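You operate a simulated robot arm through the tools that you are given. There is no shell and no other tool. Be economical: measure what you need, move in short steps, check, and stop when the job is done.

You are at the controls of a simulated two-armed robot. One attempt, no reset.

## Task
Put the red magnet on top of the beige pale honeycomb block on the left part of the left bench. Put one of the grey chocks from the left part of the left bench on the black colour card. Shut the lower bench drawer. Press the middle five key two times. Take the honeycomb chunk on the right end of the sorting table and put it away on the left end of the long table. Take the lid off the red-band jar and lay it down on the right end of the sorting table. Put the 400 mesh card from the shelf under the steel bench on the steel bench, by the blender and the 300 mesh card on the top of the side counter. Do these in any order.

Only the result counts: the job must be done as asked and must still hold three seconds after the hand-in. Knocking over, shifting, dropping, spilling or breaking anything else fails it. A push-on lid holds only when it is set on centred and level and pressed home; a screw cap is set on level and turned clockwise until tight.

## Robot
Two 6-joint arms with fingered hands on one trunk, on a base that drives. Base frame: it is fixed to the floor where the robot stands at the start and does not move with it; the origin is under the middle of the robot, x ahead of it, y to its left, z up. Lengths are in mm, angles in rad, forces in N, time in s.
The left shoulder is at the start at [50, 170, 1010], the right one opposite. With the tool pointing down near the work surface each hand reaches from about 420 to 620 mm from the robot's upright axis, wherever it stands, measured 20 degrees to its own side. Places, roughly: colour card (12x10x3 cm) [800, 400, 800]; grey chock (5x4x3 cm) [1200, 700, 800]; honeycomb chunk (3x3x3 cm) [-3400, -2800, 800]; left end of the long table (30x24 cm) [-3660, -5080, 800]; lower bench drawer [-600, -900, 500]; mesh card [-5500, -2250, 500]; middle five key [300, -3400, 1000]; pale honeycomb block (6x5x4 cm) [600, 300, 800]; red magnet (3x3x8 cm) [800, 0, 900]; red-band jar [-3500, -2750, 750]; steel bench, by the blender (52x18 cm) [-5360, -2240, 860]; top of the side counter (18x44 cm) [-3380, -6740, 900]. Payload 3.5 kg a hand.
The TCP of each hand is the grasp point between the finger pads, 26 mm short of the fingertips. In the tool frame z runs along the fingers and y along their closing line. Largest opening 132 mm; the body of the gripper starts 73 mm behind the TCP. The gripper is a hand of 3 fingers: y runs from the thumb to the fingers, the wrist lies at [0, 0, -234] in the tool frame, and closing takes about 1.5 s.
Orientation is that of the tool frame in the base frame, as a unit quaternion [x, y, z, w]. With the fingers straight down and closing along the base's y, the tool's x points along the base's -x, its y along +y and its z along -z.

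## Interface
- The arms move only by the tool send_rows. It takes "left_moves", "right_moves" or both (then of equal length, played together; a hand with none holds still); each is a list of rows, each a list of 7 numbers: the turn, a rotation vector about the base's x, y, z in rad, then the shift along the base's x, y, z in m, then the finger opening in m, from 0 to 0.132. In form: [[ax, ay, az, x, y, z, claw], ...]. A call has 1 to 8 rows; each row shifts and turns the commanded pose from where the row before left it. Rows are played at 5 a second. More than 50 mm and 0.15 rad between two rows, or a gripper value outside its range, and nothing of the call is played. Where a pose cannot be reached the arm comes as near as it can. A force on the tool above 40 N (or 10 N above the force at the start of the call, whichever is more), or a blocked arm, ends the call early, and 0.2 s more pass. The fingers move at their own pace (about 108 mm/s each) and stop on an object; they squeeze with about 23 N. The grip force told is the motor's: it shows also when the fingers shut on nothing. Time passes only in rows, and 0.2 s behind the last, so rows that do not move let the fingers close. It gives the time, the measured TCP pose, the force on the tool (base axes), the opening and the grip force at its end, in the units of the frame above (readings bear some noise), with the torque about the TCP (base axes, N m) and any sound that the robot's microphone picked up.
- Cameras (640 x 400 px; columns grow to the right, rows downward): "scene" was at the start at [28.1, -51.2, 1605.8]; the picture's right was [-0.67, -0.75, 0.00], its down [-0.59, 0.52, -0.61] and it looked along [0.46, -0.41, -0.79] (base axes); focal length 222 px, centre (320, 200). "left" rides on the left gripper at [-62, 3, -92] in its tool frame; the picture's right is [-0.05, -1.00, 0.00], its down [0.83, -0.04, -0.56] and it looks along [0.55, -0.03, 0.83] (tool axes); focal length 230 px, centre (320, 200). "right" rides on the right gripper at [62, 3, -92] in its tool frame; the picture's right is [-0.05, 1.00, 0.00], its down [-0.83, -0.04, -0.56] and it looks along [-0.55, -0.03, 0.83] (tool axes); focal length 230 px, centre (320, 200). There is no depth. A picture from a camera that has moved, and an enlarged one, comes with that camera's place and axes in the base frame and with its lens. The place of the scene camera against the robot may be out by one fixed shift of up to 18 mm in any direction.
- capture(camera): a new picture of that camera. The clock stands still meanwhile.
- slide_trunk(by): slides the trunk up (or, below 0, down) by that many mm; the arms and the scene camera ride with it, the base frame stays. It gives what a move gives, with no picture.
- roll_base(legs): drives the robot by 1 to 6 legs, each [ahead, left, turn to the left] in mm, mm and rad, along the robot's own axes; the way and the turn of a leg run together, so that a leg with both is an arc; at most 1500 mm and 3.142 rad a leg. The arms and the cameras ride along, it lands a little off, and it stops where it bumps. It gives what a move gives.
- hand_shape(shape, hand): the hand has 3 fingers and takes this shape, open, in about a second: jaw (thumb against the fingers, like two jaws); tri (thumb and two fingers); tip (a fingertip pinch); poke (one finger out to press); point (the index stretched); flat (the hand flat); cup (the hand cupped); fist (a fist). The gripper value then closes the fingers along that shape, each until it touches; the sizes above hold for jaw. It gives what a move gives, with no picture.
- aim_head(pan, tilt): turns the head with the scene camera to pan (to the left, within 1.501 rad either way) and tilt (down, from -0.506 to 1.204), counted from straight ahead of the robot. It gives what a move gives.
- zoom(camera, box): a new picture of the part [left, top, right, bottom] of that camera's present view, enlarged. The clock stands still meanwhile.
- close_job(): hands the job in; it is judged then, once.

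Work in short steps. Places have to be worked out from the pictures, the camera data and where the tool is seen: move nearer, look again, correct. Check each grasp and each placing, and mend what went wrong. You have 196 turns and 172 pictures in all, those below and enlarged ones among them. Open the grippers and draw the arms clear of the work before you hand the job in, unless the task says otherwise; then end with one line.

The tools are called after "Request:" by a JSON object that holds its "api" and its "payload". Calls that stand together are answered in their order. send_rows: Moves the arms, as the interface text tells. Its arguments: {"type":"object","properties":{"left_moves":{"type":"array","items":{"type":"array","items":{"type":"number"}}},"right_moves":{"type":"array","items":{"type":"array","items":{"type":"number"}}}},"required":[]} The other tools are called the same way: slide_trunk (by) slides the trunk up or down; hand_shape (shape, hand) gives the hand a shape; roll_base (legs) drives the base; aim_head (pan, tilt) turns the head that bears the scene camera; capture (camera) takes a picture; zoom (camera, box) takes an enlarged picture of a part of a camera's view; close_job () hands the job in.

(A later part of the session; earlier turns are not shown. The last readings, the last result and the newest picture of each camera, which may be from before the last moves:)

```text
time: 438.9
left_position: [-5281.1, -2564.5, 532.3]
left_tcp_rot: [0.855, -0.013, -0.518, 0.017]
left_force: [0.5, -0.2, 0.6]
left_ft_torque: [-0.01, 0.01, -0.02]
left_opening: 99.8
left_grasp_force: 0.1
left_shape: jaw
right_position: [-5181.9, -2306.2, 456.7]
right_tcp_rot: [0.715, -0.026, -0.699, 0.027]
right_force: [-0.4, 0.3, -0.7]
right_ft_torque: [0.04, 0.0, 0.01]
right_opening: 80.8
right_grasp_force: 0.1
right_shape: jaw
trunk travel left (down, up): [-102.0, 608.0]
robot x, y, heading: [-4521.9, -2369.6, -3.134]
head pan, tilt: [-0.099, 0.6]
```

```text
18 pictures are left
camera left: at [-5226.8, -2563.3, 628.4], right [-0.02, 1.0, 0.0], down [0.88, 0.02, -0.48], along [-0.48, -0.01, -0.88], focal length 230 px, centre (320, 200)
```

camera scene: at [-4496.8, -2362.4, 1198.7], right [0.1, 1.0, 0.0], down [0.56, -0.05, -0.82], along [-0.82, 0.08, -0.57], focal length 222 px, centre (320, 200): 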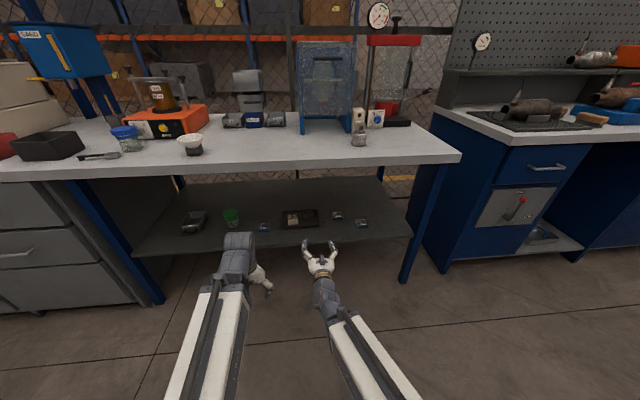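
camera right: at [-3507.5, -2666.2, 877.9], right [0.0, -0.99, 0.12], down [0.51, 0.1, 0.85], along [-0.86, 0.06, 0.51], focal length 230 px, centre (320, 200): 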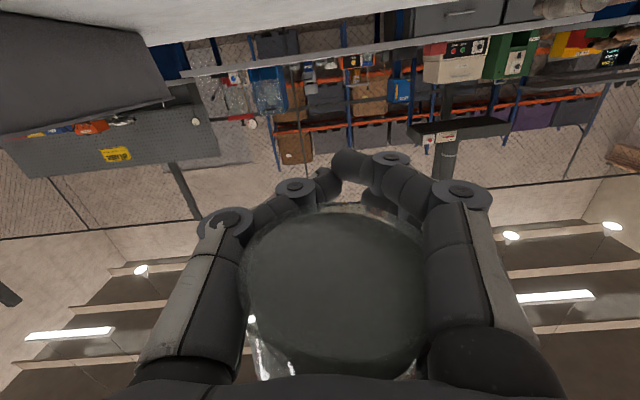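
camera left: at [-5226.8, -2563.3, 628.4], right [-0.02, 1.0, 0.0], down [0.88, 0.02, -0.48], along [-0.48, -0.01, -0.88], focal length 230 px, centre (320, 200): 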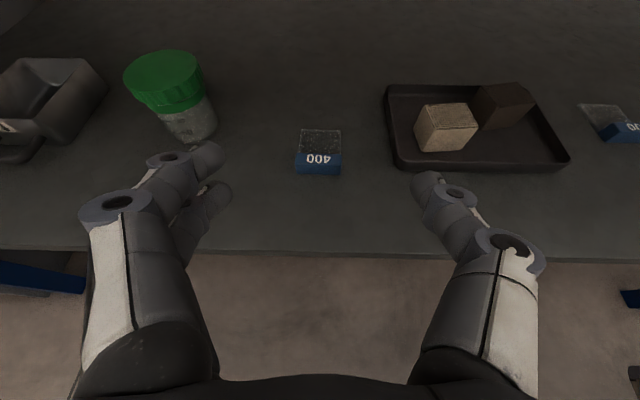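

Shelf height comes out at ≈385, the label at ≈[−5409,−2570]. I drive 125 mm forward (raising the right hand a bit) and lower the left hand to the card.

Request:
{"api": "send_rows", "payload": {"right_moves": [[0, 0, 0, 0, 0, 0.04, 0.08], [0, 0, 0, 0, 0, 0.03, 0.08]]}}

Request:
{"api": "roll_base", "payload": {"legs": [[112, 0, 0]]}}

Request:
{"api": "send_rows", "payload": {"left_moves": [[0, 0, 0, 0, -0.002, -0.04, 0.1], [0, 0, 0, 0, -0.002, -0.035, 0.1], [0, 0, 0, 0, 0, 0, 0.1]]}}

Request:
{"api": "capture", "payload": {"camera": "left"}}

```text
time: 439.6
left_position: [-5280.8, -2565.1, 531.5]
left_tcp_rot: [0.856, -0.012, -0.517, 0.019]
left_force: [0.1, 0.3, 0.0]
left_ft_torque: [0.01, -0.01, 0.02]
left_opening: 99.7
left_grasp_force: 0.0
left_shape: jaw
right_position: [-5202.3, -2312.2, 520.3]
right_tcp_rot: [0.715, -0.026, -0.698, 0.028]
right_force: [0.2, -0.1, -0.9]
right_ft_torque: [0.03, 0.0, 0.01]
right_opening: 80.3
right_grasp_force: 0.0
right_shape: jaw
right hand out of reach, approached as far as the arm can: row 1, 2
trunk travel left (down, up): [-102.0, 608.0]
robot x, y, heading: [-4515.2, -2369.9, -3.139]
head pan, tilt: [-0.099, 0.6]
```

```text
time: 440.8
left_position: [-5392.4, -2567.8, 531.6]
left_tcp_rot: [0.856, -0.012, -0.517, 0.019]
left_force: [-0.2, -0.6, 0.2]
left_ft_torque: [-0.01, -0.01, -0.02]
left_opening: 99.9
left_grasp_force: 0.1
left_shape: jaw
right_position: [-5313.3, -2314.7, 519.5]
right_tcp_rot: [0.715, -0.026, -0.699, 0.027]
right_force: [-0.1, -0.7, -0.3]
right_ft_torque: [-0.03, -0.02, -0.02]
right_opening: 80.4
right_grasp_force: 0.1
right_shape: jaw
trunk travel left (down, up): [-102.0, 608.0]
robot x, y, heading: [-4627.8, -2370.6, -3.137]
head pan, tilt: [-0.099, 0.6]
```

```text
time: 441.6
left_position: [-5389.6, -2571.5, 455.4]
left_tcp_rot: [0.856, -0.01, -0.517, 0.02]
left_force: [1.2, 0.0, -0.4]
left_ft_torque: [-0.02, -0.02, 0.0]
left_opening: 99.8
left_grasp_force: 0.0
left_shape: jaw
right_position: [-5313.6, -2314.8, 519.7]
right_tcp_rot: [0.715, -0.026, -0.699, 0.027]
right_force: [0.9, 0.1, 0.0]
right_ft_torque: [0.02, -0.01, 0.01]
right_opening: 80.2
right_grasp_force: 0.1
right_shape: jaw
trunk travel left (down, up): [-102.0, 608.0]
robot x, y, heading: [-4629.1, -2370.1, -3.136]
head pan, tilt: [-0.099, 0.6]
```

```text
17 pictures are left
camera left: at [-5335.1, -2569.0, 552.6], right [-0.02, 1.0, 0.0], down [0.88, 0.02, -0.48], along [-0.48, -0.01, -0.88], focal length 230 px, centre (320, 200)
```

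left: 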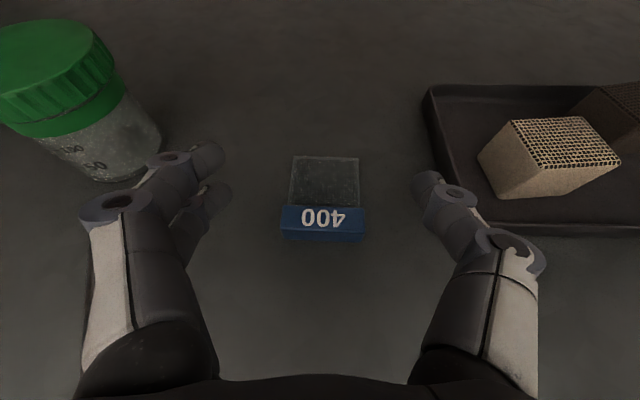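

The label's top is at ≈[−5390,−2569,422], 50 mm wide. I lower onto it and close on its sides.

Request:
{"api": "send_rows", "payload": {"left_moves": [[0, 0, 0, 0.002, 0.002, -0.015, 0.08], [0, 0, 0, 0.001, 0, -0.011, 0.08], [0, 0, 0, 0, 0, 0, 0.05], [0, 0, 0, 0, 0, 0, 0.0], [0, 0, 0, 0, 0, 0, 0.0], [0, 0, 0, 0, 0, 0, 0.0]]}}

Request:
{"api": "capture", "payload": {"camera": "left"}}

```text
time: 442.9
left_position: [-5387.2, -2568.4, 430.3]
left_tcp_rot: [0.855, -0.011, -0.518, 0.02]
left_force: [-0.1, 0.8, 0.8]
left_ft_torque: [-0.04, 0.02, -0.01]
left_opening: 30.2
left_grasp_force: 23.1
left_shape: jaw
right_position: [-5312.9, -2314.7, 519.7]
right_tcp_rot: [0.714, -0.025, -0.699, 0.027]
right_force: [0.7, 0.1, 0.2]
right_ft_torque: [0.03, 0.0, 0.01]
right_opening: 80.2
right_grasp_force: 0.1
right_shape: jaw
trunk travel left (down, up): [-102.0, 608.0]
robot x, y, heading: [-4630.3, -2370.5, -3.133]
head pan, tilt: [-0.099, 0.6]
```

```text
16 pictures are left
camera left: at [-5333.6, -2566.6, 527.0], right [-0.02, 1.0, 0.0], down [0.88, 0.02, -0.48], along [-0.48, -0.01, -0.88], focal length 230 px, centre (320, 200)
```

left: 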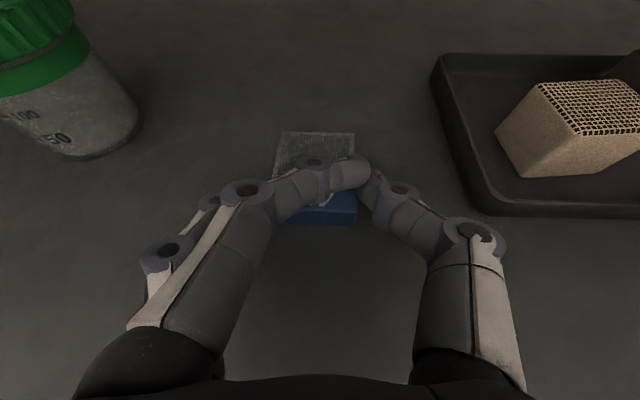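

One finger slid over the top; I open, go 8 mm lower and retry.

Request:
{"api": "send_rows", "payload": {"left_moves": [[0, 0, 0, 0, 0, 0.002, 0.05], [0, 0, 0, 0, 0, 0, 0.085], [0, 0, 0, 0, 0, 0, 0.085], [0, 0, 0, 0.004, 0, -0.006, 0.085], [0, 0, 0, 0.003, 0, -0.004, 0.085], [0, 0, 0, 0, 0, 0, 0.085]]}}

Request:
{"api": "capture", "payload": {"camera": "left"}}

```text
time: 444.4
left_position: [-5381.5, -2569.2, 424.2]
left_tcp_rot: [0.854, -0.011, -0.519, 0.021]
left_force: [-4.8, 0.0, 12.6]
left_ft_torque: [-0.67, 0.28, -0.25]
left_opening: 84.4
left_grasp_force: 0.1
left_shape: jaw
right_position: [-5313.5, -2313.5, 520.1]
right_tcp_rot: [0.714, -0.026, -0.699, 0.027]
right_force: [0.2, 0.0, 0.5]
right_ft_torque: [-0.02, -0.01, 0.01]
right_opening: 80.7
right_grasp_force: 0.1
right_shape: jaw
trunk travel left (down, up): [-102.0, 608.0]
robot x, y, heading: [-4629.9, -2372.4, -3.13]
head pan, tilt: [-0.099, 0.6]
```

```text
15 pictures are left
camera left: at [-5326.6, -2565.8, 520.3], right [-0.02, 1.0, 0.0], down [0.88, 0.02, -0.48], along [-0.48, -0.01, -0.88], focal length 230 px, centre (320, 200)
```

left: 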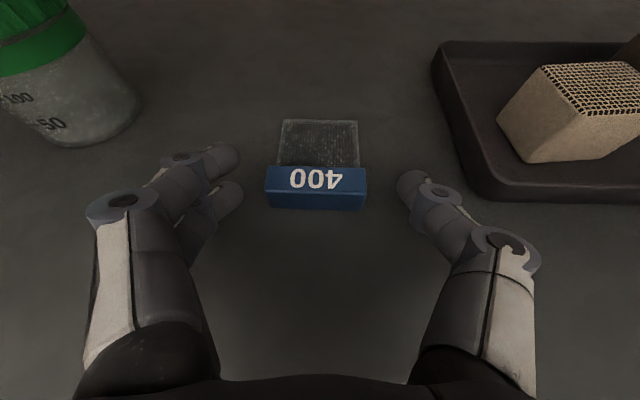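

The fingertips now touch the shelf. I shift 9 mm back so both fingers flank the label, and close.

Request:
{"api": "send_rows", "payload": {"left_moves": [[0, 0, 0, 0.009, 0, 0.001, 0.085], [0, 0, 0, 0, 0, 0, 0.05], [0, 0, 0, 0, 0, 0, 0.0], [0, 0, 0, 0, 0, 0, 0.0], [0, 0, 0, 0, 0, 0, 0.0], [0, 0, 0, 0, 0, 0, 0.0]]}}

Request:
{"api": "send_rows", "payload": {"left_moves": [[0, 0, 0, 0, 0, 0.01, 0.0], [0, 0, 0, 0, 0, 0.03, 0.0], [0, 0, 0, 0, 0, 0, 0.0]]}}

Request:
{"api": "capture", "payload": {"camera": "left"}}

```text
time: 445.8
left_position: [-5372.9, -2569.1, 424.9]
left_tcp_rot: [0.855, -0.011, -0.518, 0.02]
left_force: [1.8, -5.6, 15.5]
left_ft_torque: [-0.76, 0.19, 0.21]
left_opening: 43.1
left_grasp_force: 23.0
left_shape: jaw
right_position: [-5312.4, -2313.8, 520.5]
right_tcp_rot: [0.714, -0.025, -0.699, 0.028]
right_force: [0.3, 0.5, -0.1]
right_ft_torque: [0.03, -0.02, 0.04]
right_opening: 80.5
right_grasp_force: 0.1
right_shape: jaw
trunk travel left (down, up): [-102.0, 608.0]
robot x, y, heading: [-4630.3, -2368.7, -3.132]
head pan, tilt: [-0.099, 0.6]
```

```text
time: 446.6
left_position: [-5371.5, -2569.1, 462.5]
left_tcp_rot: [0.856, -0.012, -0.517, 0.018]
left_force: [-0.4, -0.5, -0.1]
left_ft_torque: [-0.01, -0.02, -0.01]
left_opening: 42.4
left_grasp_force: 23.3
left_shape: jaw
right_position: [-5313.9, -2314.4, 520.8]
right_tcp_rot: [0.715, -0.025, -0.698, 0.028]
right_force: [-0.7, 0.1, -0.6]
right_ft_torque: [0.0, -0.02, -0.03]
right_opening: 80.3
right_grasp_force: 0.0
right_shape: jaw
trunk travel left (down, up): [-102.0, 608.0]
robot x, y, heading: [-4629.1, -2370.1, -3.135]
head pan, tilt: [-0.099, 0.6]
```

```text
14 pictures are left
camera left: at [-5317.6, -2566.3, 559.5], right [-0.02, 1.0, 0.0], down [0.88, 0.02, -0.48], along [-0.48, -0.01, -0.88], focal length 230 px, centre (320, 200)
```

left: 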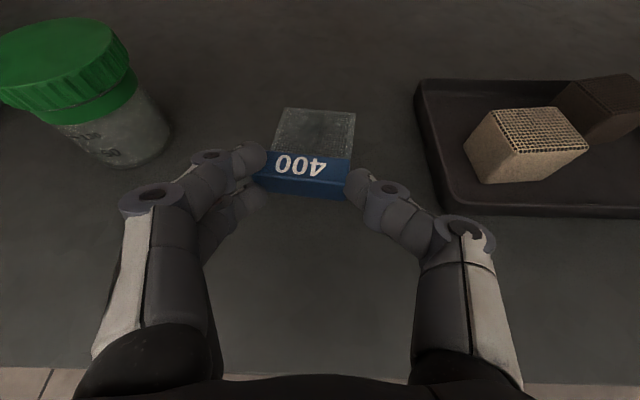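

The 400 card is gripped and lifted. I back out from under the bench, retract, raise the trunk above the bench top, and shift sideways.

Request:
{"api": "roll_base", "payload": {"legs": [[-165, 0, 0]]}}

Request:
{"api": "send_rows", "payload": {"left_moves": [[0, 0, 0, 0.03, 0, 0.01, 0.0], [0, 0, 0, 0.03, 0, 0.01, 0.0], [0, 0, 0, 0, 0, 0, 0.0]]}}

Request:
{"api": "slide_trunk", "payload": {"by": 400}}

Request:
{"api": "slide_trunk", "payload": {"by": 60}}

Request:
{"api": "roll_base", "payload": {"legs": [[0, -130, 0]]}}

```text
time: 448.0
left_position: [-5203.3, -2566.9, 462.8]
left_tcp_rot: [0.855, -0.012, -0.517, 0.019]
left_force: [-0.1, -0.1, -0.6]
left_ft_torque: [0.0, 0.02, -0.03]
left_opening: 42.7
left_grasp_force: 22.8
left_shape: jaw
right_position: [-5144.5, -2313.4, 520.2]
right_tcp_rot: [0.715, -0.026, -0.699, 0.027]
right_force: [-0.1, -0.4, 0.0]
right_ft_torque: [0.0, 0.0, 0.03]
right_opening: 80.4
right_grasp_force: 0.0
right_shape: jaw
trunk travel left (down, up): [-102.0, 608.0]
robot x, y, heading: [-4460.2, -2367.0, -3.135]
head pan, tilt: [-0.099, 0.6]
```

```text
time: 448.8
left_position: [-5142.9, -2565.0, 485.6]
left_tcp_rot: [0.855, -0.012, -0.517, 0.019]
left_force: [0.5, 0.3, -0.8]
left_ft_torque: [0.01, -0.04, 0.01]
left_opening: 42.7
left_grasp_force: 22.8
left_shape: jaw
right_position: [-5145.5, -2311.7, 520.9]
right_tcp_rot: [0.715, -0.025, -0.699, 0.028]
right_force: [-0.5, 0.3, 0.3]
right_ft_torque: [0.04, -0.01, 0.01]
right_opening: 80.3
right_grasp_force: 0.1
right_shape: jaw
trunk travel left (down, up): [-102.0, 608.0]
robot x, y, heading: [-4462.3, -2371.1, -3.143]
head pan, tilt: [-0.099, 0.6]
```

```text
time: 452.6
left_position: [-5142.1, -2564.2, 885.7]
left_tcp_rot: [0.855, -0.012, -0.517, 0.019]
left_force: [-0.3, -0.5, -0.5]
left_ft_torque: [0.02, -0.03, 0.03]
left_opening: 42.6
left_grasp_force: 22.7
left_shape: jaw
right_position: [-5144.4, -2312.3, 920.3]
right_tcp_rot: [0.715, -0.026, -0.699, 0.027]
right_force: [0.4, 0.2, 0.6]
right_ft_torque: [-0.02, -0.02, 0.02]
right_opening: 80.3
right_grasp_force: 0.1
right_shape: jaw
trunk travel left (down, up): [-502.0, 208.0]
robot x, y, heading: [-4463.6, -2371.3, -3.136]
head pan, tilt: [-0.099, 0.6]
```

```text
time: 453.6
left_position: [-5142.5, -2565.1, 946.0]
left_tcp_rot: [0.856, -0.013, -0.517, 0.019]
left_force: [-0.2, -0.5, -0.7]
left_ft_torque: [0.03, -0.02, 0.03]
left_opening: 42.7
left_grasp_force: 22.8
left_shape: jaw
right_position: [-5144.0, -2311.8, 980.4]
right_tcp_rot: [0.715, -0.027, -0.698, 0.026]
right_force: [-0.3, -0.8, 0.0]
right_ft_torque: [-0.02, 0.02, 0.0]
right_opening: 80.6
right_grasp_force: 0.1
right_shape: jaw
trunk travel left (down, up): [-562.0, 148.0]
robot x, y, heading: [-4460.9, -2366.9, -3.136]
head pan, tilt: [-0.099, 0.6]
```

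```text
time: 454.9
left_position: [-5143.5, -2434.3, 945.9]
left_tcp_rot: [0.856, -0.012, -0.517, 0.019]
left_force: [0.3, 0.0, -0.2]
left_ft_torque: [0.01, 0.02, 0.0]
left_opening: 42.7
left_grasp_force: 23.5
left_shape: jaw
right_position: [-5145.2, -2181.7, 978.4]
right_tcp_rot: [0.715, -0.026, -0.698, 0.028]
right_force: [-0.2, 0.9, -0.2]
right_ft_torque: [0.01, 0.06, 0.01]
right_opening: 80.7
right_grasp_force: 0.1
right_shape: jaw
trunk travel left (down, up): [-562.0, 148.0]
robot x, y, heading: [-4461.5, -2240.3, -3.14]
head pan, tilt: [-0.099, 0.6]
```

I place the card at y≈−2380 (within the strip): forward with base and arm, then take a look before lowering.

Request:
{"api": "roll_base", "payload": {"legs": [[100, 0, 0]]}}

Request:
{"api": "send_rows", "payload": {"left_moves": [[0, 0, 0, -0.035, 0.017, 0, 0.0], [0, 0, 0, -0.035, 0.017, 0, 0.0], [0, 0, 0, -0.035, 0.016, -0.01, 0.0], [0, 0, 0, 0, 0, 0, 0.0]]}}

Request:
{"api": "capture", "payload": {"camera": "left"}}

```text
time: 456.1
left_position: [-5243.9, -2435.7, 944.6]
left_tcp_rot: [0.856, -0.01, -0.517, 0.02]
left_force: [-0.6, 0.4, -0.7]
left_ft_torque: [0.0, 0.0, 0.01]
left_opening: 42.6
left_grasp_force: 23.2
left_shape: jaw
right_position: [-5246.8, -2183.7, 979.0]
right_tcp_rot: [0.715, -0.026, -0.698, 0.028]
right_force: [-0.3, 0.2, -0.1]
right_ft_torque: [0.04, -0.01, 0.02]
right_opening: 80.4
right_grasp_force: 0.1
right_shape: jaw
trunk travel left (down, up): [-562.0, 148.0]
robot x, y, heading: [-4562.9, -2235.8, -3.138]
head pan, tilt: [-0.099, 0.6]
```

```text
time: 457.1
left_position: [-5350.5, -2384.4, 933.3]
left_tcp_rot: [0.855, -0.011, -0.517, 0.019]
left_force: [-0.4, 1.4, -0.7]
left_ft_torque: [0.02, -0.02, 0.0]
left_opening: 42.7
left_grasp_force: 22.3
left_shape: jaw
right_position: [-5246.0, -2183.4, 978.8]
right_tcp_rot: [0.715, -0.025, -0.698, 0.028]
right_force: [0.5, -0.5, -0.3]
right_ft_torque: [-0.03, -0.04, 0.0]
right_opening: 80.4
right_grasp_force: 0.0
right_shape: jaw
trunk travel left (down, up): [-562.0, 148.0]
robot x, y, heading: [-4561.1, -2238.0, -3.138]
head pan, tilt: [-0.099, 0.6]
```

```text
13 pictures are left
camera left: at [-5295.0, -2383.4, 1030.3], right [-0.02, 1.0, 0.0], down [0.88, 0.02, -0.48], along [-0.48, -0.01, -0.88], focal length 230 px, centre (320, 200)
```

left: 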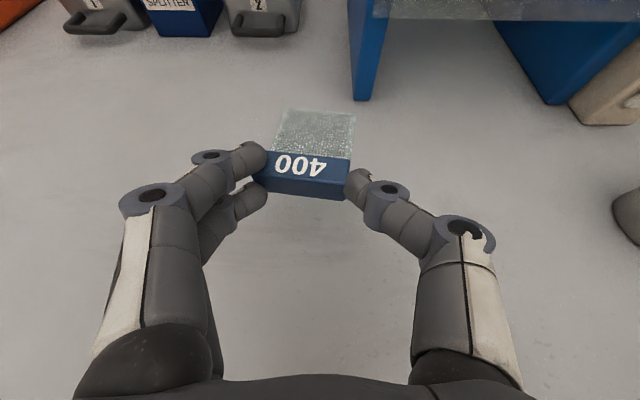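

Free bench below. I lower to contact, open, and withdraw.

Request:
{"api": "send_rows", "payload": {"left_moves": [[0, 0, 0, 0, 0, -0.03, 0.0], [0, 0, 0, 0, 0, -0.012, 0.0], [0, 0, 0, 0, 0, -0.004, 0.0], [0, 0, 0, 0, 0, -0.003, 0.0], [0, 0, 0, 0, 0, -0.003, 0.0], [0, 0, 0, 0, 0, -0.002, 0.0]]}}

```text
time: 458.5
left_position: [-5347.7, -2385.7, 884.6]
left_tcp_rot: [0.853, -0.013, -0.522, 0.019]
left_force: [-6.5, -2.3, 18.4]
left_ft_torque: [-0.75, 0.46, -0.19]
left_opening: 42.8
left_grasp_force: 22.8
left_shape: jaw
right_position: [-5244.3, -2184.3, 980.2]
right_tcp_rot: [0.714, -0.026, -0.699, 0.028]
right_force: [0.2, -0.3, -0.4]
right_ft_torque: [-0.03, 0.0, -0.01]
right_opening: 80.2
right_grasp_force: 0.0
right_shape: jaw
trunk travel left (down, up): [-562.0, 148.0]
robot x, y, heading: [-4563.9, -2238.2, -3.135]
head pan, tilt: [-0.099, 0.6]
```

Request:
{"api": "send_rows", "payload": {"left_moves": [[0, 0, 0, 0, 0, 0.003, 0.05], [0, 0, 0, 0, 0, 0.002, 0.085], [0, 0, 0, 0, 0, 0, 0.085], [0, 0, 0, 0.01, 0, 0.03, 0.085], [0, 0, 0, 0.03, 0, 0.035, 0.085], [0, 0, 0, 0.04, 0, 0.02, 0.085], [0, 0, 0, 0.04, 0, 0.01, 0.085], [0, 0, 0, 0.04, -0.02, 0, 0.085]]}}

Request:
{"api": "capture", "payload": {"camera": "left"}}

```text
time: 460.3
left_position: [-5241.7, -2399.5, 982.2]
left_tcp_rot: [0.855, -0.012, -0.518, 0.018]
left_force: [0.1, -0.9, -1.3]
left_ft_torque: [-0.02, -0.01, -0.02]
left_opening: 84.6
left_grasp_force: 0.0
left_shape: jaw
left hand out of reach, approached as far as the arm can: row 7, 8
right_position: [-5245.9, -2183.8, 980.8]
right_tcp_rot: [0.715, -0.026, -0.699, 0.028]
right_force: [-0.6, -0.2, 1.5]
right_ft_torque: [-0.02, 0.03, -0.02]
right_opening: 80.5
right_grasp_force: 0.1
right_shape: jaw
trunk travel left (down, up): [-562.0, 148.0]
robot x, y, heading: [-4564.1, -2238.3, -3.138]
head pan, tilt: [-0.099, 0.6]
```

```text
12 pictures are left
camera left: at [-5188.4, -2396.5, 1078.2], right [-0.02, 1.0, 0.0], down [0.88, 0.02, -0.48], along [-0.48, -0.01, -0.88], focal length 230 px, centre (320, 200)
```

left: 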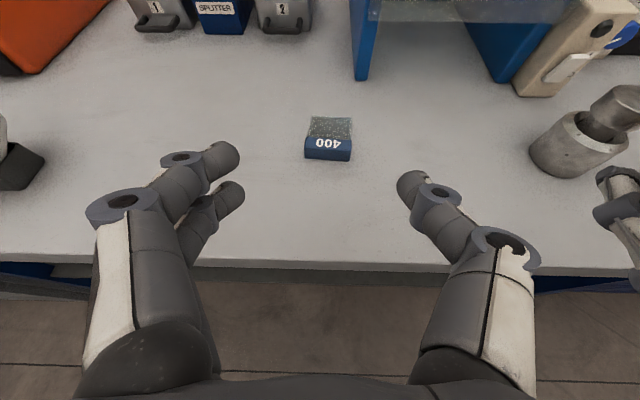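

The 400 card lies on the bench. I back off, shift right, lower the trunk, and go under again toward the 300 card.

Request:
{"api": "roll_base", "payload": {"legs": [[-100, 0, 0], [0, -220, 0]]}}

Request:
{"api": "slide_trunk", "payload": {"by": -400}}

Request:
{"api": "slide_trunk", "payload": {"by": -60}}

Request:
{"api": "roll_base", "payload": {"legs": [[210, 0, 0]]}}

Request:
{"api": "capture", "payload": {"camera": "left"}}

```text
time: 462.7
left_position: [-5146.2, -2173.4, 981.4]
left_tcp_rot: [0.856, -0.014, -0.517, 0.018]
left_force: [-0.2, 0.1, 0.4]
left_ft_torque: [-0.04, -0.07, 0.0]
left_opening: 84.7
left_grasp_force: 0.2
left_shape: jaw
right_position: [-5148.2, -1956.8, 980.3]
right_tcp_rot: [0.715, -0.029, -0.698, 0.025]
right_force: [-0.2, -0.5, 0.1]
right_ft_torque: [-0.04, -0.01, 0.03]
right_opening: 80.5
right_grasp_force: 0.0
right_shape: jaw
trunk travel left (down, up): [-562.0, 148.0]
robot x, y, heading: [-4464.2, -2018.8, 3.142]
head pan, tilt: [-0.099, 0.6]
```

```text
time: 466.5
left_position: [-5146.1, -2172.9, 581.3]
left_tcp_rot: [0.856, -0.016, -0.517, 0.017]
left_force: [0.2, 0.1, -0.9]
left_ft_torque: [0.02, 0.0, 0.01]
left_opening: 84.6
left_grasp_force: 0.1
left_shape: jaw
right_position: [-5148.7, -1957.2, 579.3]
right_tcp_rot: [0.715, -0.029, -0.698, 0.025]
right_force: [0.5, -0.5, 0.3]
right_ft_torque: [0.02, 0.0, 0.01]
right_opening: 80.1
right_grasp_force: 0.1
right_shape: jaw
trunk travel left (down, up): [-162.0, 548.0]
robot x, y, heading: [-4463.0, -2018.0, 3.14]
head pan, tilt: [-0.099, 0.6]
```

```text
time: 467.5
left_position: [-5147.1, -2172.7, 521.8]
left_tcp_rot: [0.855, -0.014, -0.518, 0.018]
left_force: [-0.5, 0.5, -0.2]
left_ft_torque: [-0.02, 0.01, -0.01]
left_opening: 84.5
left_grasp_force: 0.1
left_shape: jaw
right_position: [-5147.1, -1957.7, 519.7]
right_tcp_rot: [0.715, -0.03, -0.699, 0.024]
right_force: [-0.7, -0.9, 1.2]
right_ft_torque: [0.02, 0.02, 0.01]
right_opening: 80.5
right_grasp_force: 0.0
right_shape: jaw
trunk travel left (down, up): [-102.0, 608.0]
robot x, y, heading: [-4466.3, -2019.5, 3.137]
head pan, tilt: [-0.099, 0.6]
```

```text
time: 469.2
left_position: [-5357.3, -2170.0, 522.1]
left_tcp_rot: [0.855, -0.017, -0.518, 0.015]
left_force: [0.5, 0.1, -0.8]
left_ft_torque: [0.01, -0.01, 0.0]
left_opening: 84.7
left_grasp_force: 0.1
left_shape: jaw
right_position: [-5358.0, -1953.2, 519.7]
right_tcp_rot: [0.715, -0.03, -0.699, 0.023]
right_force: [-0.2, -0.2, 0.3]
right_ft_torque: [-0.02, -0.02, 0.01]
right_opening: 80.6
right_grasp_force: 0.0
right_shape: jaw
trunk travel left (down, up): [-102.0, 608.0]
robot x, y, heading: [-4678.7, -2015.0, 3.134]
head pan, tilt: [-0.099, 0.6]
```

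```text
11 pictures are left
camera left: at [-5303.4, -2168.8, 618.0], right [-0.01, 1.0, 0.0], down [0.88, 0.01, -0.48], along [-0.48, -0.01, -0.88], focal length 230 px, centre (320, 200)
```

left: 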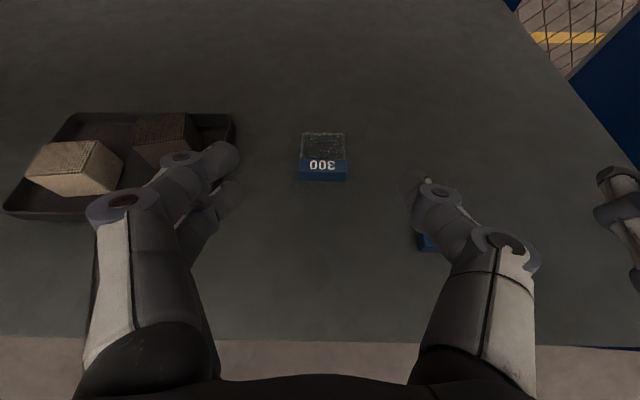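

The 300 label is at ≈[−5452,−2169]. I go to the proven grasp offset (TCP 17 mm short, z≈425) and close.

Request:
{"api": "send_rows", "payload": {"left_moves": [[0, 0, 0, -0.04, 0, -0.02, 0.085], [0, 0, 0, -0.038, 0.001, -0.025, 0.085], [0, 0, 0, 0, 0, -0.03, 0.085], [0, 0, 0, 0, 0, -0.015, 0.085], [0, 0, 0, 0, 0, -0.005, 0.085], [0, 0, 0, 0, 0, 0, 0.085]]}}

Request:
{"api": "capture", "payload": {"camera": "left"}}

```text
time: 470.6
left_position: [-5435.7, -2169.3, 427.9]
left_tcp_rot: [0.856, -0.016, -0.517, 0.016]
left_force: [0.7, 0.0, -0.1]
left_ft_torque: [-0.02, 0.0, 0.01]
left_opening: 84.8
left_grasp_force: 0.0
left_shape: jaw
right_position: [-5357.8, -1955.0, 521.1]
right_tcp_rot: [0.714, -0.031, -0.699, 0.023]
right_force: [0.8, 0.3, -0.3]
right_ft_torque: [0.0, -0.02, 0.02]
right_opening: 80.4
right_grasp_force: 0.1
right_shape: jaw
trunk travel left (down, up): [-102.0, 608.0]
robot x, y, heading: [-4679.2, -2016.8, 3.133]
head pan, tilt: [-0.099, 0.6]
```

```text
10 pictures are left
camera left: at [-5381.8, -2167.7, 523.8], right [-0.01, 1.0, 0.0], down [0.88, 0.01, -0.48], along [-0.48, -0.01, -0.88], focal length 230 px, centre (320, 200)
```

left: 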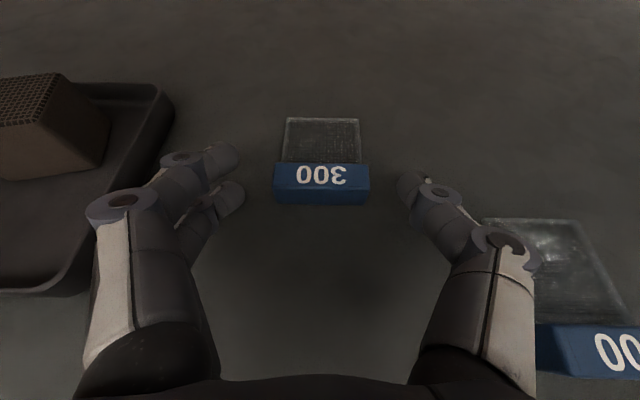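

Almost identical to before; I shift 5 mm back, 3 mm down, close and lift.

Request:
{"api": "send_rows", "payload": {"left_moves": [[0, 0, 0, 0.005, 0, -0.003, 0.085], [0, 0, 0, 0, 0, 0, 0.05], [0, 0, 0, 0, 0, 0, 0.0], [0, 0, 0, 0, 0, 0, 0.0], [0, 0, 0, 0, 0, 0, 0.0], [0, 0, 0, 0, 0, 0, 0.0]]}}

Request:
{"api": "send_rows", "payload": {"left_moves": [[0, 0, 0, 0, 0, 0.01, 0.0], [0, 0, 0, 0, 0, 0.03, 0.0], [0, 0, 0, 0, 0, 0.03, 0.0], [0, 0, 0, 0, 0, 0, 0.0]]}}

Request:
{"api": "capture", "payload": {"camera": "left"}}

```text
time: 472.0
left_position: [-5430.3, -2168.4, 425.5]
left_tcp_rot: [0.855, -0.017, -0.518, 0.016]
left_force: [-0.8, 4.1, 11.2]
left_ft_torque: [-0.33, 0.21, -0.09]
left_opening: 31.6
left_grasp_force: 22.9
left_shape: jaw
right_position: [-5357.3, -1953.7, 520.2]
right_tcp_rot: [0.714, -0.029, -0.699, 0.024]
right_force: [0.3, -0.4, -0.2]
right_ft_torque: [-0.01, -0.03, -0.01]
right_opening: 80.2
right_grasp_force: 0.1
right_shape: jaw
trunk travel left (down, up): [-102.0, 608.0]
robot x, y, heading: [-4671.6, -2017.8, 3.135]
head pan, tilt: [-0.099, 0.6]
```

```text
time: 473.0
left_position: [-5430.4, -2170.3, 493.7]
left_tcp_rot: [0.856, -0.016, -0.516, 0.016]
left_force: [-0.6, -0.2, -1.0]
left_ft_torque: [-0.04, -0.03, 0.0]
left_opening: 32.4
left_grasp_force: 23.5
left_shape: jaw
right_position: [-5357.1, -1953.9, 519.3]
right_tcp_rot: [0.714, -0.03, -0.699, 0.023]
right_force: [0.3, 0.4, 0.9]
right_ft_torque: [0.01, -0.01, 0.01]
right_opening: 80.3
right_grasp_force: 0.1
right_shape: jaw
trunk travel left (down, up): [-102.0, 608.0]
robot x, y, heading: [-4680.6, -2018.5, 3.133]
head pan, tilt: [-0.099, 0.6]
```

```text
9 pictures are left
camera left: at [-5377.0, -2168.0, 591.7], right [-0.01, 1.0, 0.0], down [0.88, 0.01, -0.48], along [-0.48, 0.0, -0.88], focal length 230 px, centre (320, 200)
```

left: 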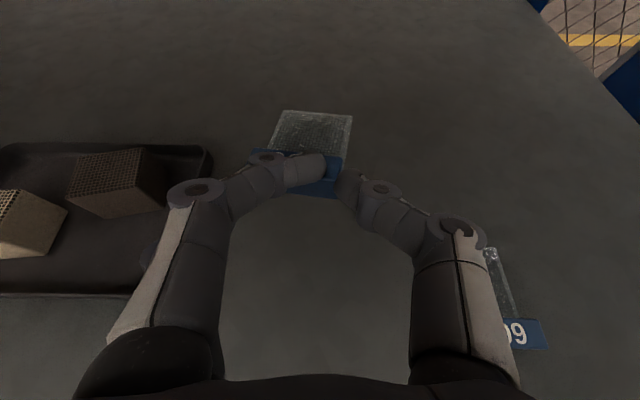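

The 300 card is held. I back out, raise the trunk, turn, and drive down the aisle, then east toward the side counter.

Request:
{"api": "roll_base", "payload": {"legs": [[-215, 0, 0]]}}

Request:
{"api": "send_rows", "payload": {"left_moves": [[0, 0, 0, 0.03, 0, 0.0, 0.0], [0, 0, 0, 0.03, 0, 0.0, 0.0], [0, 0, 0, 0, 0, 0, 0.0]]}}

Request:
{"api": "slide_trunk", "payload": {"by": 400}}

Request:
{"api": "slide_trunk", "payload": {"by": 140}}

Request:
{"api": "roll_base", "payload": {"legs": [[0, 0, 1.57], [0, -230, 0], [1500, 0, 0], [1500, 0, 0], [730, 0, 0]]}}

```text
time: 474.6
left_position: [-5219.5, -2175.6, 495.8]
left_tcp_rot: [0.855, -0.013, -0.517, 0.018]
left_force: [0.2, 0.0, -0.9]
left_ft_torque: [-0.01, -0.01, 0.01]
left_opening: 32.2
left_grasp_force: 22.8
left_shape: jaw
right_position: [-5147.3, -1959.8, 520.2]
right_tcp_rot: [0.714, -0.028, -0.699, 0.025]
right_force: [-0.3, -0.4, 0.0]
right_ft_torque: [-0.01, 0.01, -0.02]
right_opening: 80.3
right_grasp_force: 0.2
right_shape: jaw
trunk travel left (down, up): [-102.0, 608.0]
robot x, y, heading: [-4462.3, -2016.0, -3.14]
head pan, tilt: [-0.099, 0.6]
```

```text
time: 475.4
left_position: [-5157.1, -2177.6, 494.8]
left_tcp_rot: [0.855, -0.014, -0.517, 0.018]
left_force: [1.1, -0.3, 0.2]
left_ft_torque: [0.02, 0.01, 0.01]
left_opening: 31.9
left_grasp_force: 23.4
left_shape: jaw
right_position: [-5147.2, -1960.1, 519.5]
right_tcp_rot: [0.714, -0.028, -0.699, 0.025]
right_force: [0.2, -0.7, 0.1]
right_ft_torque: [0.02, 0.02, -0.03]
right_opening: 80.6
right_grasp_force: 0.2
right_shape: jaw
trunk travel left (down, up): [-102.0, 608.0]
robot x, y, heading: [-4463.1, -2018.5, -3.143]
head pan, tilt: [-0.099, 0.6]
```

```text
time: 479.2
left_position: [-5158.0, -2177.8, 895.4]
left_tcp_rot: [0.855, -0.014, -0.518, 0.018]
left_force: [1.5, -0.3, 0.3]
left_ft_torque: [-0.01, -0.08, 0.04]
left_opening: 32.6
left_grasp_force: 23.3
left_shape: jaw
right_position: [-5145.4, -1959.7, 919.9]
right_tcp_rot: [0.715, -0.028, -0.699, 0.025]
right_force: [0.1, -0.4, 0.7]
right_ft_torque: [-0.01, 0.01, 0.01]
right_opening: 80.5
right_grasp_force: 0.1
right_shape: jaw
trunk travel left (down, up): [-502.0, 208.0]
robot x, y, heading: [-4464.6, -2020.1, -3.142]
head pan, tilt: [-0.099, 0.6]
```

```text
time: 480.9
left_position: [-5158.6, -2176.8, 1034.8]
left_tcp_rot: [0.856, -0.013, -0.517, 0.019]
left_force: [0.0, -0.2, -0.3]
left_ft_torque: [0.01, -0.02, 0.03]
left_opening: 32.1
left_grasp_force: 23.3
left_shape: jaw
right_position: [-5146.2, -1958.6, 1060.0]
right_tcp_rot: [0.715, -0.028, -0.698, 0.025]
right_force: [-0.4, 0.3, 0.3]
right_ft_torque: [0.0, 0.0, 0.01]
right_opening: 80.4
right_grasp_force: 0.0
right_shape: jaw
trunk travel left (down, up): [-642.0, 68.0]
robot x, y, heading: [-4467.1, -2018.2, -3.142]
head pan, tilt: [-0.099, 0.6]
```

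```text
time: 483.3
left_position: [-4974.6, -2572.6, 1035.4]
left_tcp_rot: [0.819, 0.246, -0.488, 0.174]
left_force: [-0.3, -1.3, -0.4]
left_ft_torque: [-0.02, -0.04, 0.02]
left_opening: 32.7
left_grasp_force: 23.1
left_shape: jaw
right_position: [-5089.1, -2388.8, 1060.2]
right_tcp_rot: [0.69, 0.189, -0.658, 0.235]
right_force: [0.3, 0.2, -0.4]
right_ft_torque: [0.01, 0.0, 0.02]
right_opening: 80.4
right_grasp_force: 0.0
right_shape: jaw
trunk travel left (down, up): [-642.0, 68.0]
robot x, y, heading: [-4495.2, -2043.2, -2.531]
head pan, tilt: [-0.099, 0.6]
stopped in leg 1: the robot was blocked; the commanded pose is now the measured one
```

A base corner touched the sorting table's back. I shift 150 mm west, finish the turn and go on.

Request:
{"api": "roll_base", "payload": {"legs": [[123, -86, 0], [0, 0, 0.96], [0, -60, 0], [1500, 0, 0], [1500, 0, 0], [700, 0, 0]]}}

Request:
{"api": "aim_head", "payload": {"pan": 0.6, "tilt": 0.6}}

Request:
{"api": "capture", "payload": {"camera": "scene"}}

```text
time: 505.0
left_position: [-4830.0, -6424.5, 1034.7]
left_tcp_rot: [0.639, 0.569, -0.369, 0.363]
left_force: [0.2, 0.6, -1.0]
left_ft_torque: [0.0, 0.01, -0.01]
left_opening: 32.4
left_grasp_force: 23.5
left_shape: jaw
right_position: [-5045.0, -6394.5, 1058.7]
right_tcp_rot: [0.545, 0.463, -0.497, 0.491]
right_force: [0.1, 0.0, -0.4]
right_ft_torque: [0.0, 0.03, 0.02]
right_opening: 80.3
right_grasp_force: 0.1
right_shape: jaw
trunk travel left (down, up): [-642.0, 68.0]
robot x, y, heading: [-4930.3, -5718.9, -1.656]
head pan, tilt: [-0.099, 0.6]
```

```text
time: 506.1
left_position: [-4830.3, -6424.7, 1035.0]
left_tcp_rot: [0.639, 0.569, -0.369, 0.363]
left_force: [1.1, -0.4, -0.2]
left_ft_torque: [0.0, 0.0, 0.03]
left_opening: 32.3
left_grasp_force: 23.6
left_shape: jaw
right_position: [-5047.0, -6393.9, 1060.3]
right_tcp_rot: [0.545, 0.463, -0.497, 0.492]
right_force: [0.6, -0.2, 0.8]
right_ft_torque: [0.0, 0.01, 0.03]
right_opening: 80.3
right_grasp_force: 0.1
right_shape: jaw
trunk travel left (down, up): [-642.0, 68.0]
robot x, y, heading: [-4925.7, -5720.3, -1.651]
head pan, tilt: [0.6, 0.6]
```

```text
8 pictures are left
camera scene: at [-4869.6, -5757.5, 1648.7], right [-0.87, -0.49, 0.0], down [-0.28, 0.49, -0.83], along [0.41, -0.72, -0.56], focal length 222 px, centre (320, 200)
```

scene: 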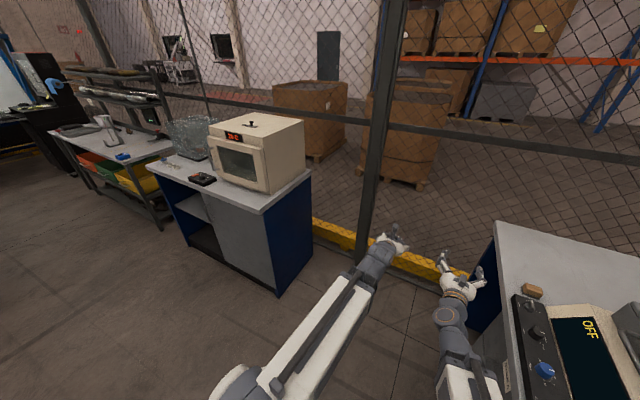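

The side counter spans x −4080…−2920, y −6495…−6965; the free part near x≈−3345 is my target. I turn east, drive, and face the counter.

Request:
{"api": "roll_base", "payload": {"legs": [[0, 0, 1.651], [1425, 0, 0], [0, 0, -1.571]]}}

Request:
{"api": "aim_head", "payload": {"pan": 0.0, "tilt": 0.8}}

Request:
{"api": "capture", "payload": {"camera": "scene"}}

```text
time: 520.9
left_position: [-3419.0, -6451.1, 1036.0]
left_tcp_rot: [0.632, 0.577, -0.364, 0.368]
left_force: [1.1, 0.9, 0.3]
left_ft_torque: [-0.02, -0.01, 0.0]
left_opening: 17.3
left_grasp_force: 23.3
left_shape: jaw
right_position: [-3634.0, -6426.5, 1058.4]
right_tcp_rot: [0.539, 0.47, -0.491, 0.498]
right_force: [-0.3, -0.4, 0.2]
right_ft_torque: [0.01, -0.01, 0.02]
right_opening: 79.9
right_grasp_force: 0.0
right_shape: jaw
trunk travel left (down, up): [-642.0, 68.0]
robot x, y, heading: [-3538.8, -5749.4, -1.629]
head pan, tilt: [0.6, 0.6]
```

```text
time: 521.9
left_position: [-3417.8, -6451.7, 1035.3]
left_tcp_rot: [0.632, 0.577, -0.364, 0.368]
left_force: [0.6, -0.1, -0.5]
left_ft_torque: [0.01, 0.02, -0.01]
left_opening: 17.1
left_grasp_force: 23.2
left_shape: jaw
right_position: [-3635.2, -6427.5, 1059.1]
right_tcp_rot: [0.539, 0.47, -0.491, 0.498]
right_force: [0.6, 1.0, 0.3]
right_ft_torque: [0.0, 0.0, -0.02]
right_opening: 80.2
right_grasp_force: 0.1
right_shape: jaw
trunk travel left (down, up): [-642.0, 68.0]
robot x, y, heading: [-3534.0, -5751.3, -1.629]
head pan, tilt: [0.0, 0.799]
```

```text
7 pictures are left
camera scene: at [-3525.4, -5791.5, 1631.8], right [-1.0, 0.06, 0.0], down [0.04, 0.72, -0.7], along [-0.04, -0.7, -0.72], focal length 222 px, centre (320, 200)
```

scene: 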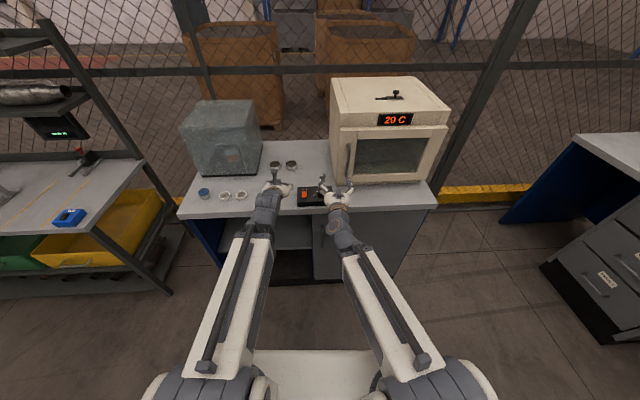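

The left opening changed to 17, so the card may have shifted. I check the left camera.

Request:
{"api": "capture", "payload": {"camera": "left"}}

```text
6 pictures are left
camera left: at [-3415.3, -6398.0, 1131.7], right [-1.0, 0.04, 0.0], down [0.03, 0.88, -0.48], along [-0.02, -0.48, -0.88], focal length 230 px, centre (320, 200)
```

left: 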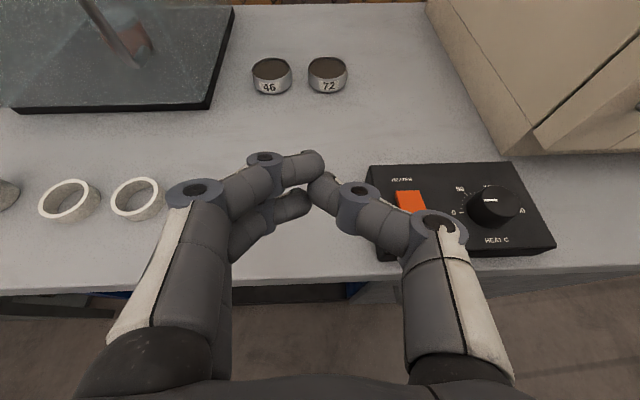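

The card has dropped during the last drive. I look for it on the floor to the west first.

Request:
{"api": "aim_head", "payload": {"pan": -1.4, "tilt": 0.85}}

Request:
{"api": "capture", "payload": {"camera": "scene"}}

```text
time: 523.5
left_position: [-3417.6, -6452.9, 1034.3]
left_tcp_rot: [0.632, 0.577, -0.364, 0.368]
left_force: [0.2, -0.5, -0.3]
left_ft_torque: [-0.01, -0.02, -0.02]
left_opening: 17.2
left_grasp_force: 23.2
left_shape: jaw
right_position: [-3635.8, -6427.4, 1060.1]
right_tcp_rot: [0.539, 0.47, -0.491, 0.498]
right_force: [0.0, -0.1, -0.3]
right_ft_torque: [-0.02, -0.02, 0.01]
right_opening: 79.9
right_grasp_force: 0.1
right_shape: jaw
trunk travel left (down, up): [-642.0, 68.0]
robot x, y, heading: [-3537.5, -5748.9, -1.629]
head pan, tilt: [-1.4, 0.85]
```

```text
5 pictures are left
camera scene: at [-3598.4, -5719.9, 1627.8], right [-0.11, 0.99, 0.0], down [0.75, 0.09, -0.66], along [-0.66, -0.08, -0.75], focal length 222 px, centre (320, 200)
```

scene: 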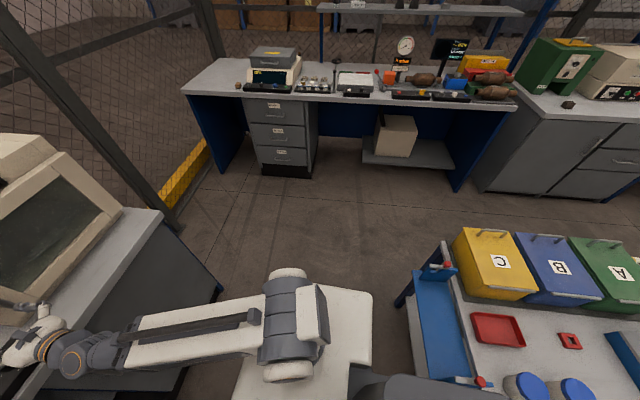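

The opening of 17 suggests something is still gripped. I zoom on the fingertips.

Request:
{"api": "zoom", "payload": {"camera": "left", "box": [220, 130, 400, 250]}}

```text
3.33 times, centred on (310, 190) of left
camera zoom: at [-3415.3, -6398.0, 1131.7], right [-1.0, 0.04, 0.0], down [0.03, 0.88, -0.48], along [-0.02, -0.48, -0.88], focal length 767 px, centre (353, 233)
```

zoom: 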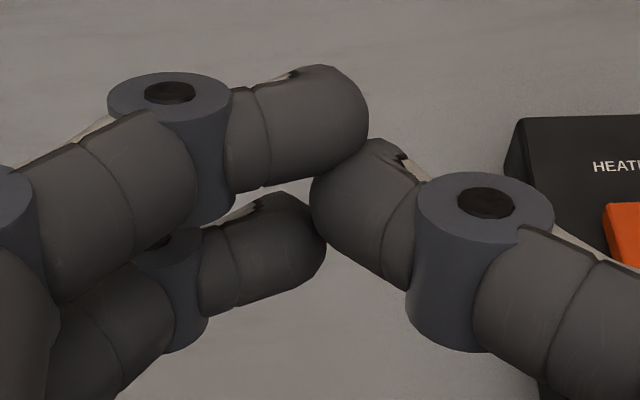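

No card there. I look to the east side.

Request:
{"api": "aim_head", "payload": {"pan": 1.3, "tilt": 0.95}}

Request:
{"api": "capture", "payload": {"camera": "scene"}}

```text
time: 525.9
left_position: [-3418.0, -6451.5, 1035.7]
left_tcp_rot: [0.632, 0.578, -0.364, 0.368]
left_force: [1.0, 0.9, 0.1]
left_ft_torque: [0.01, 0.0, 0.01]
left_opening: 17.4
left_grasp_force: 22.8
left_shape: jaw
right_position: [-3634.3, -6427.6, 1059.4]
right_tcp_rot: [0.539, 0.47, -0.49, 0.498]
right_force: [-0.3, 0.5, 0.1]
right_ft_torque: [-0.01, 0.03, 0.01]
right_opening: 80.3
right_grasp_force: 0.1
right_shape: jaw
trunk travel left (down, up): [-642.0, 68.0]
robot x, y, heading: [-3538.1, -5747.6, -1.627]
head pan, tilt: [1.3, 0.949]
```

```text
3 pictures are left
camera scene: at [-3451.9, -5734.4, 1620.3], right [-0.32, -0.95, 0.0], down [-0.77, 0.26, -0.58], along [0.55, -0.19, -0.81], focal length 222 px, centre (320, 200)
```

scene: 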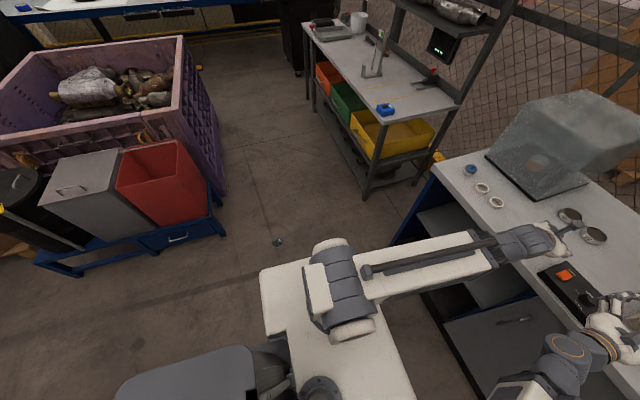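

A small bluish thing lies at (278,242), ≈[−2636,−5661] — surely the card. I zoom to see its orientation.

Request:
{"api": "zoom", "payload": {"camera": "scene", "box": [262, 232, 294, 252]}}

```text
16.00 times, centred on (278, 242) of scene
camera zoom: at [-3451.9, -5734.4, 1620.3], right [-0.32, -0.95, 0.0], down [-0.77, 0.26, -0.58], along [0.55, -0.19, -0.81], focal length 3550 px, centre (992, -472)
```

zoom: 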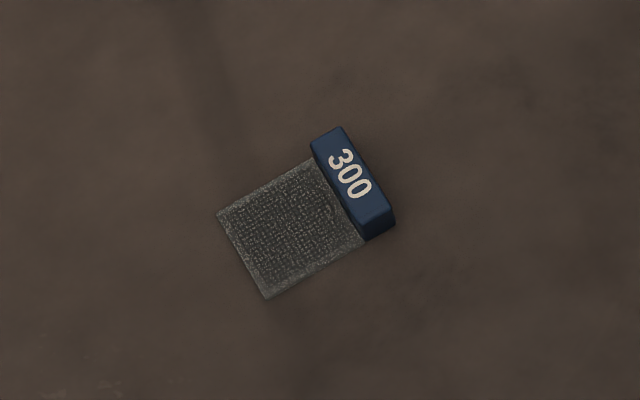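

The 300 card lies face up at ≈[−2632,−5680], label along x on its −y side. I drive round (avoiding it) to stand north of it facing −y, and set the left hand upright.

Request:
{"api": "roll_base", "payload": {"legs": [[0, 0, 0.057], [0, 355, 0], [-560, 0, 0], [0, 300, 0]]}}

Request:
{"api": "send_rows", "payload": {"left_moves": [[0.131, 0, 0, 0, 0.02, 0, 0.08], [0.131, 0, 0, 0, 0.02, 0, 0.085], [0.131, 0, 0, 0, 0.02, 0, 0.085], [0.131, 0, 0, 0, 0.02, 0, 0.085], [0.131, 0, 0, 0, 0.02, 0, 0.085], [0.131, 0, 0, 0, 0.02, 0, 0.085], [0.131, 0, 0, 0, 0.02, 0, 0.085], [0.131, 0, 0, 0, 0.02, 0, 0.085]]}}

```text
time: 533.0
left_position: [-2722.6, -5881.4, 1036.3]
left_tcp_rot: [0.615, 0.595, -0.353, 0.378]
left_force: [0.3, 0.0, 0.1]
left_ft_torque: [0.02, 0.0, 0.0]
left_opening: 17.3
left_grasp_force: 23.5
left_shape: jaw
right_position: [-2939.9, -5870.0, 1060.2]
right_tcp_rot: [0.524, 0.486, -0.477, 0.511]
right_force: [-0.1, 0.6, -0.4]
right_ft_torque: [0.02, 0.0, 0.0]
right_opening: 80.3
right_grasp_force: 0.0
right_shape: jaw
trunk travel left (down, up): [-642.0, 68.0]
robot x, y, heading: [-2877.2, -5188.7, -1.568]
head pan, tilt: [1.3, 0.949]
```

```text
time: 534.9
left_position: [-2723.4, -5720.7, 1034.7]
left_tcp_rot: [0.722, 0.692, -0.008, 0.018]
left_force: [0.4, -0.5, -0.8]
left_ft_torque: [-0.01, -0.01, 0.01]
left_opening: 84.5
left_grasp_force: 0.1
left_shape: jaw
right_position: [-2939.5, -5869.9, 1060.9]
right_tcp_rot: [0.525, 0.485, -0.477, 0.511]
right_force: [0.6, -0.4, 0.6]
right_ft_torque: [0.0, 0.03, 0.04]
right_opening: 80.0
right_grasp_force: 0.0
right_shape: jaw
trunk travel left (down, up): [-642.0, 68.0]
robot x, y, heading: [-2877.6, -5187.4, -1.576]
head pan, tilt: [1.3, 0.949]
```

Now I lower the trunk and bring the hand above the card for a look.

Request:
{"api": "slide_trunk", "payload": {"by": -400}}

Request:
{"api": "slide_trunk", "payload": {"by": -230}}

Request:
{"api": "send_rows", "payload": {"left_moves": [[0, 0, 0, 0.03, 0, -0.03, 0.085], [0, 0, 0, 0.03, 0, -0.03, 0.085], [0, 0, 0, 0.025, 0, -0.035, 0.085], [0, 0, 0, 0, 0, -0.045, 0.085], [0, 0, 0, 0, 0, -0.045, 0.085], [0, 0, 0, 0, 0, 0, 0.085]]}}

Request:
{"api": "capture", "payload": {"camera": "left"}}

```text
time: 538.7
left_position: [-2722.6, -5720.4, 635.3]
left_tcp_rot: [0.722, 0.692, -0.01, 0.02]
left_force: [-0.8, 0.6, 0.9]
left_ft_torque: [0.02, 0.03, -0.03]
left_opening: 84.6
left_grasp_force: 0.0
left_shape: jaw
right_position: [-2939.0, -5869.7, 660.3]
right_tcp_rot: [0.525, 0.486, -0.476, 0.512]
right_force: [0.5, -0.3, -0.3]
right_ft_torque: [0.01, -0.01, 0.0]
right_opening: 80.2
right_grasp_force: 0.2
right_shape: jaw
trunk travel left (down, up): [-242.0, 468.0]
robot x, y, heading: [-2878.4, -5185.1, -1.571]
head pan, tilt: [1.3, 0.949]
```

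```text
time: 541.1
left_position: [-2723.3, -5719.5, 405.3]
left_tcp_rot: [0.721, 0.693, -0.009, 0.02]
left_force: [-0.1, -0.5, -0.3]
left_ft_torque: [0.02, 0.01, 0.02]
left_opening: 84.5
left_grasp_force: 0.1
left_shape: jaw
right_position: [-2940.1, -5870.3, 429.4]
right_tcp_rot: [0.525, 0.485, -0.476, 0.512]
right_force: [-0.7, -0.2, -0.4]
right_ft_torque: [-0.01, 0.01, 0.0]
right_opening: 80.5
right_grasp_force: 0.0
right_shape: jaw
trunk travel left (down, up): [-12.0, 698.0]
robot x, y, heading: [-2876.8, -5189.2, -1.571]
head pan, tilt: [1.3, 0.949]
```

```text
time: 542.5
left_position: [-2640.7, -5722.3, 219.6]
left_tcp_rot: [0.722, 0.692, -0.01, 0.02]
left_force: [0.5, -0.4, -0.9]
left_ft_torque: [-0.01, 0.03, -0.01]
left_opening: 84.6
left_grasp_force: 0.0
left_shape: jaw
right_position: [-2939.7, -5869.4, 429.3]
right_tcp_rot: [0.525, 0.485, -0.477, 0.511]
right_force: [1.3, 0.1, 0.4]
right_ft_torque: [-0.03, 0.03, -0.01]
right_opening: 79.8
right_grasp_force: 0.1
right_shape: jaw
trunk travel left (down, up): [-12.0, 698.0]
robot x, y, heading: [-2880.8, -5190.0, -1.573]
head pan, tilt: [1.3, 0.949]
```

```text
1 pictures are left
camera left: at [-2640.0, -5779.8, 313.4], right [-1.0, -0.01, -0.01], down [-0.02, 0.85, 0.52], along [0.01, 0.52, -0.85], focal length 230 px, centre (320, 200)
```

left: 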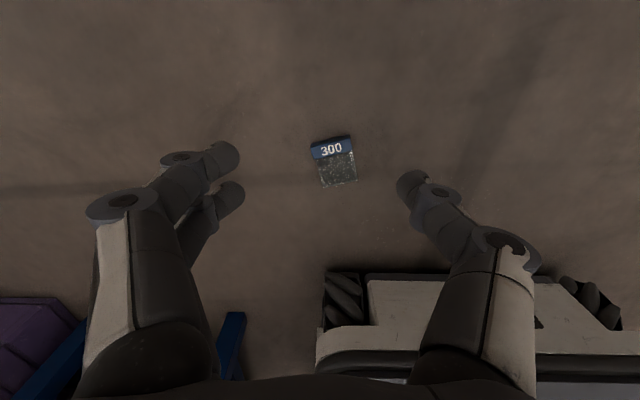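

The card's label is at ≈[−2650,−5681], turned 16°. I align the hand, descend to z≈29 and grip.

Request:
{"api": "send_rows", "payload": {"left_moves": [[0, 0, 0.14, -0.005, 0.02, -0.03, 0.085], [0, 0, 0.14, -0.004, 0.021, -0.04, 0.085], [0, 0, 0, 0, 0, -0.045, 0.085], [0, 0, 0, 0, 0, -0.045, 0.085], [0, 0, 0, 0, 0, -0.02, 0.085], [0, 0, 0, 0, 0, 0, 0.085]]}}

```text
time: 543.9
left_position: [-2648.5, -5680.6, 41.3]
left_tcp_rot: [0.619, 0.785, -0.006, 0.021]
left_force: [-0.3, 0.2, 0.2]
left_ft_torque: [-0.01, -0.01, -0.04]
left_opening: 84.7
left_grasp_force: 0.0
left_shape: jaw
right_position: [-2940.6, -5869.9, 430.3]
right_tcp_rot: [0.526, 0.485, -0.477, 0.511]
right_force: [0.0, 0.7, -0.3]
right_ft_torque: [-0.01, 0.05, 0.01]
right_opening: 80.0
right_grasp_force: 0.0
right_shape: jaw
trunk travel left (down, up): [-12.0, 698.0]
robot x, y, heading: [-2875.1, -5189.8, -1.574]
head pan, tilt: [1.3, 0.949]
```

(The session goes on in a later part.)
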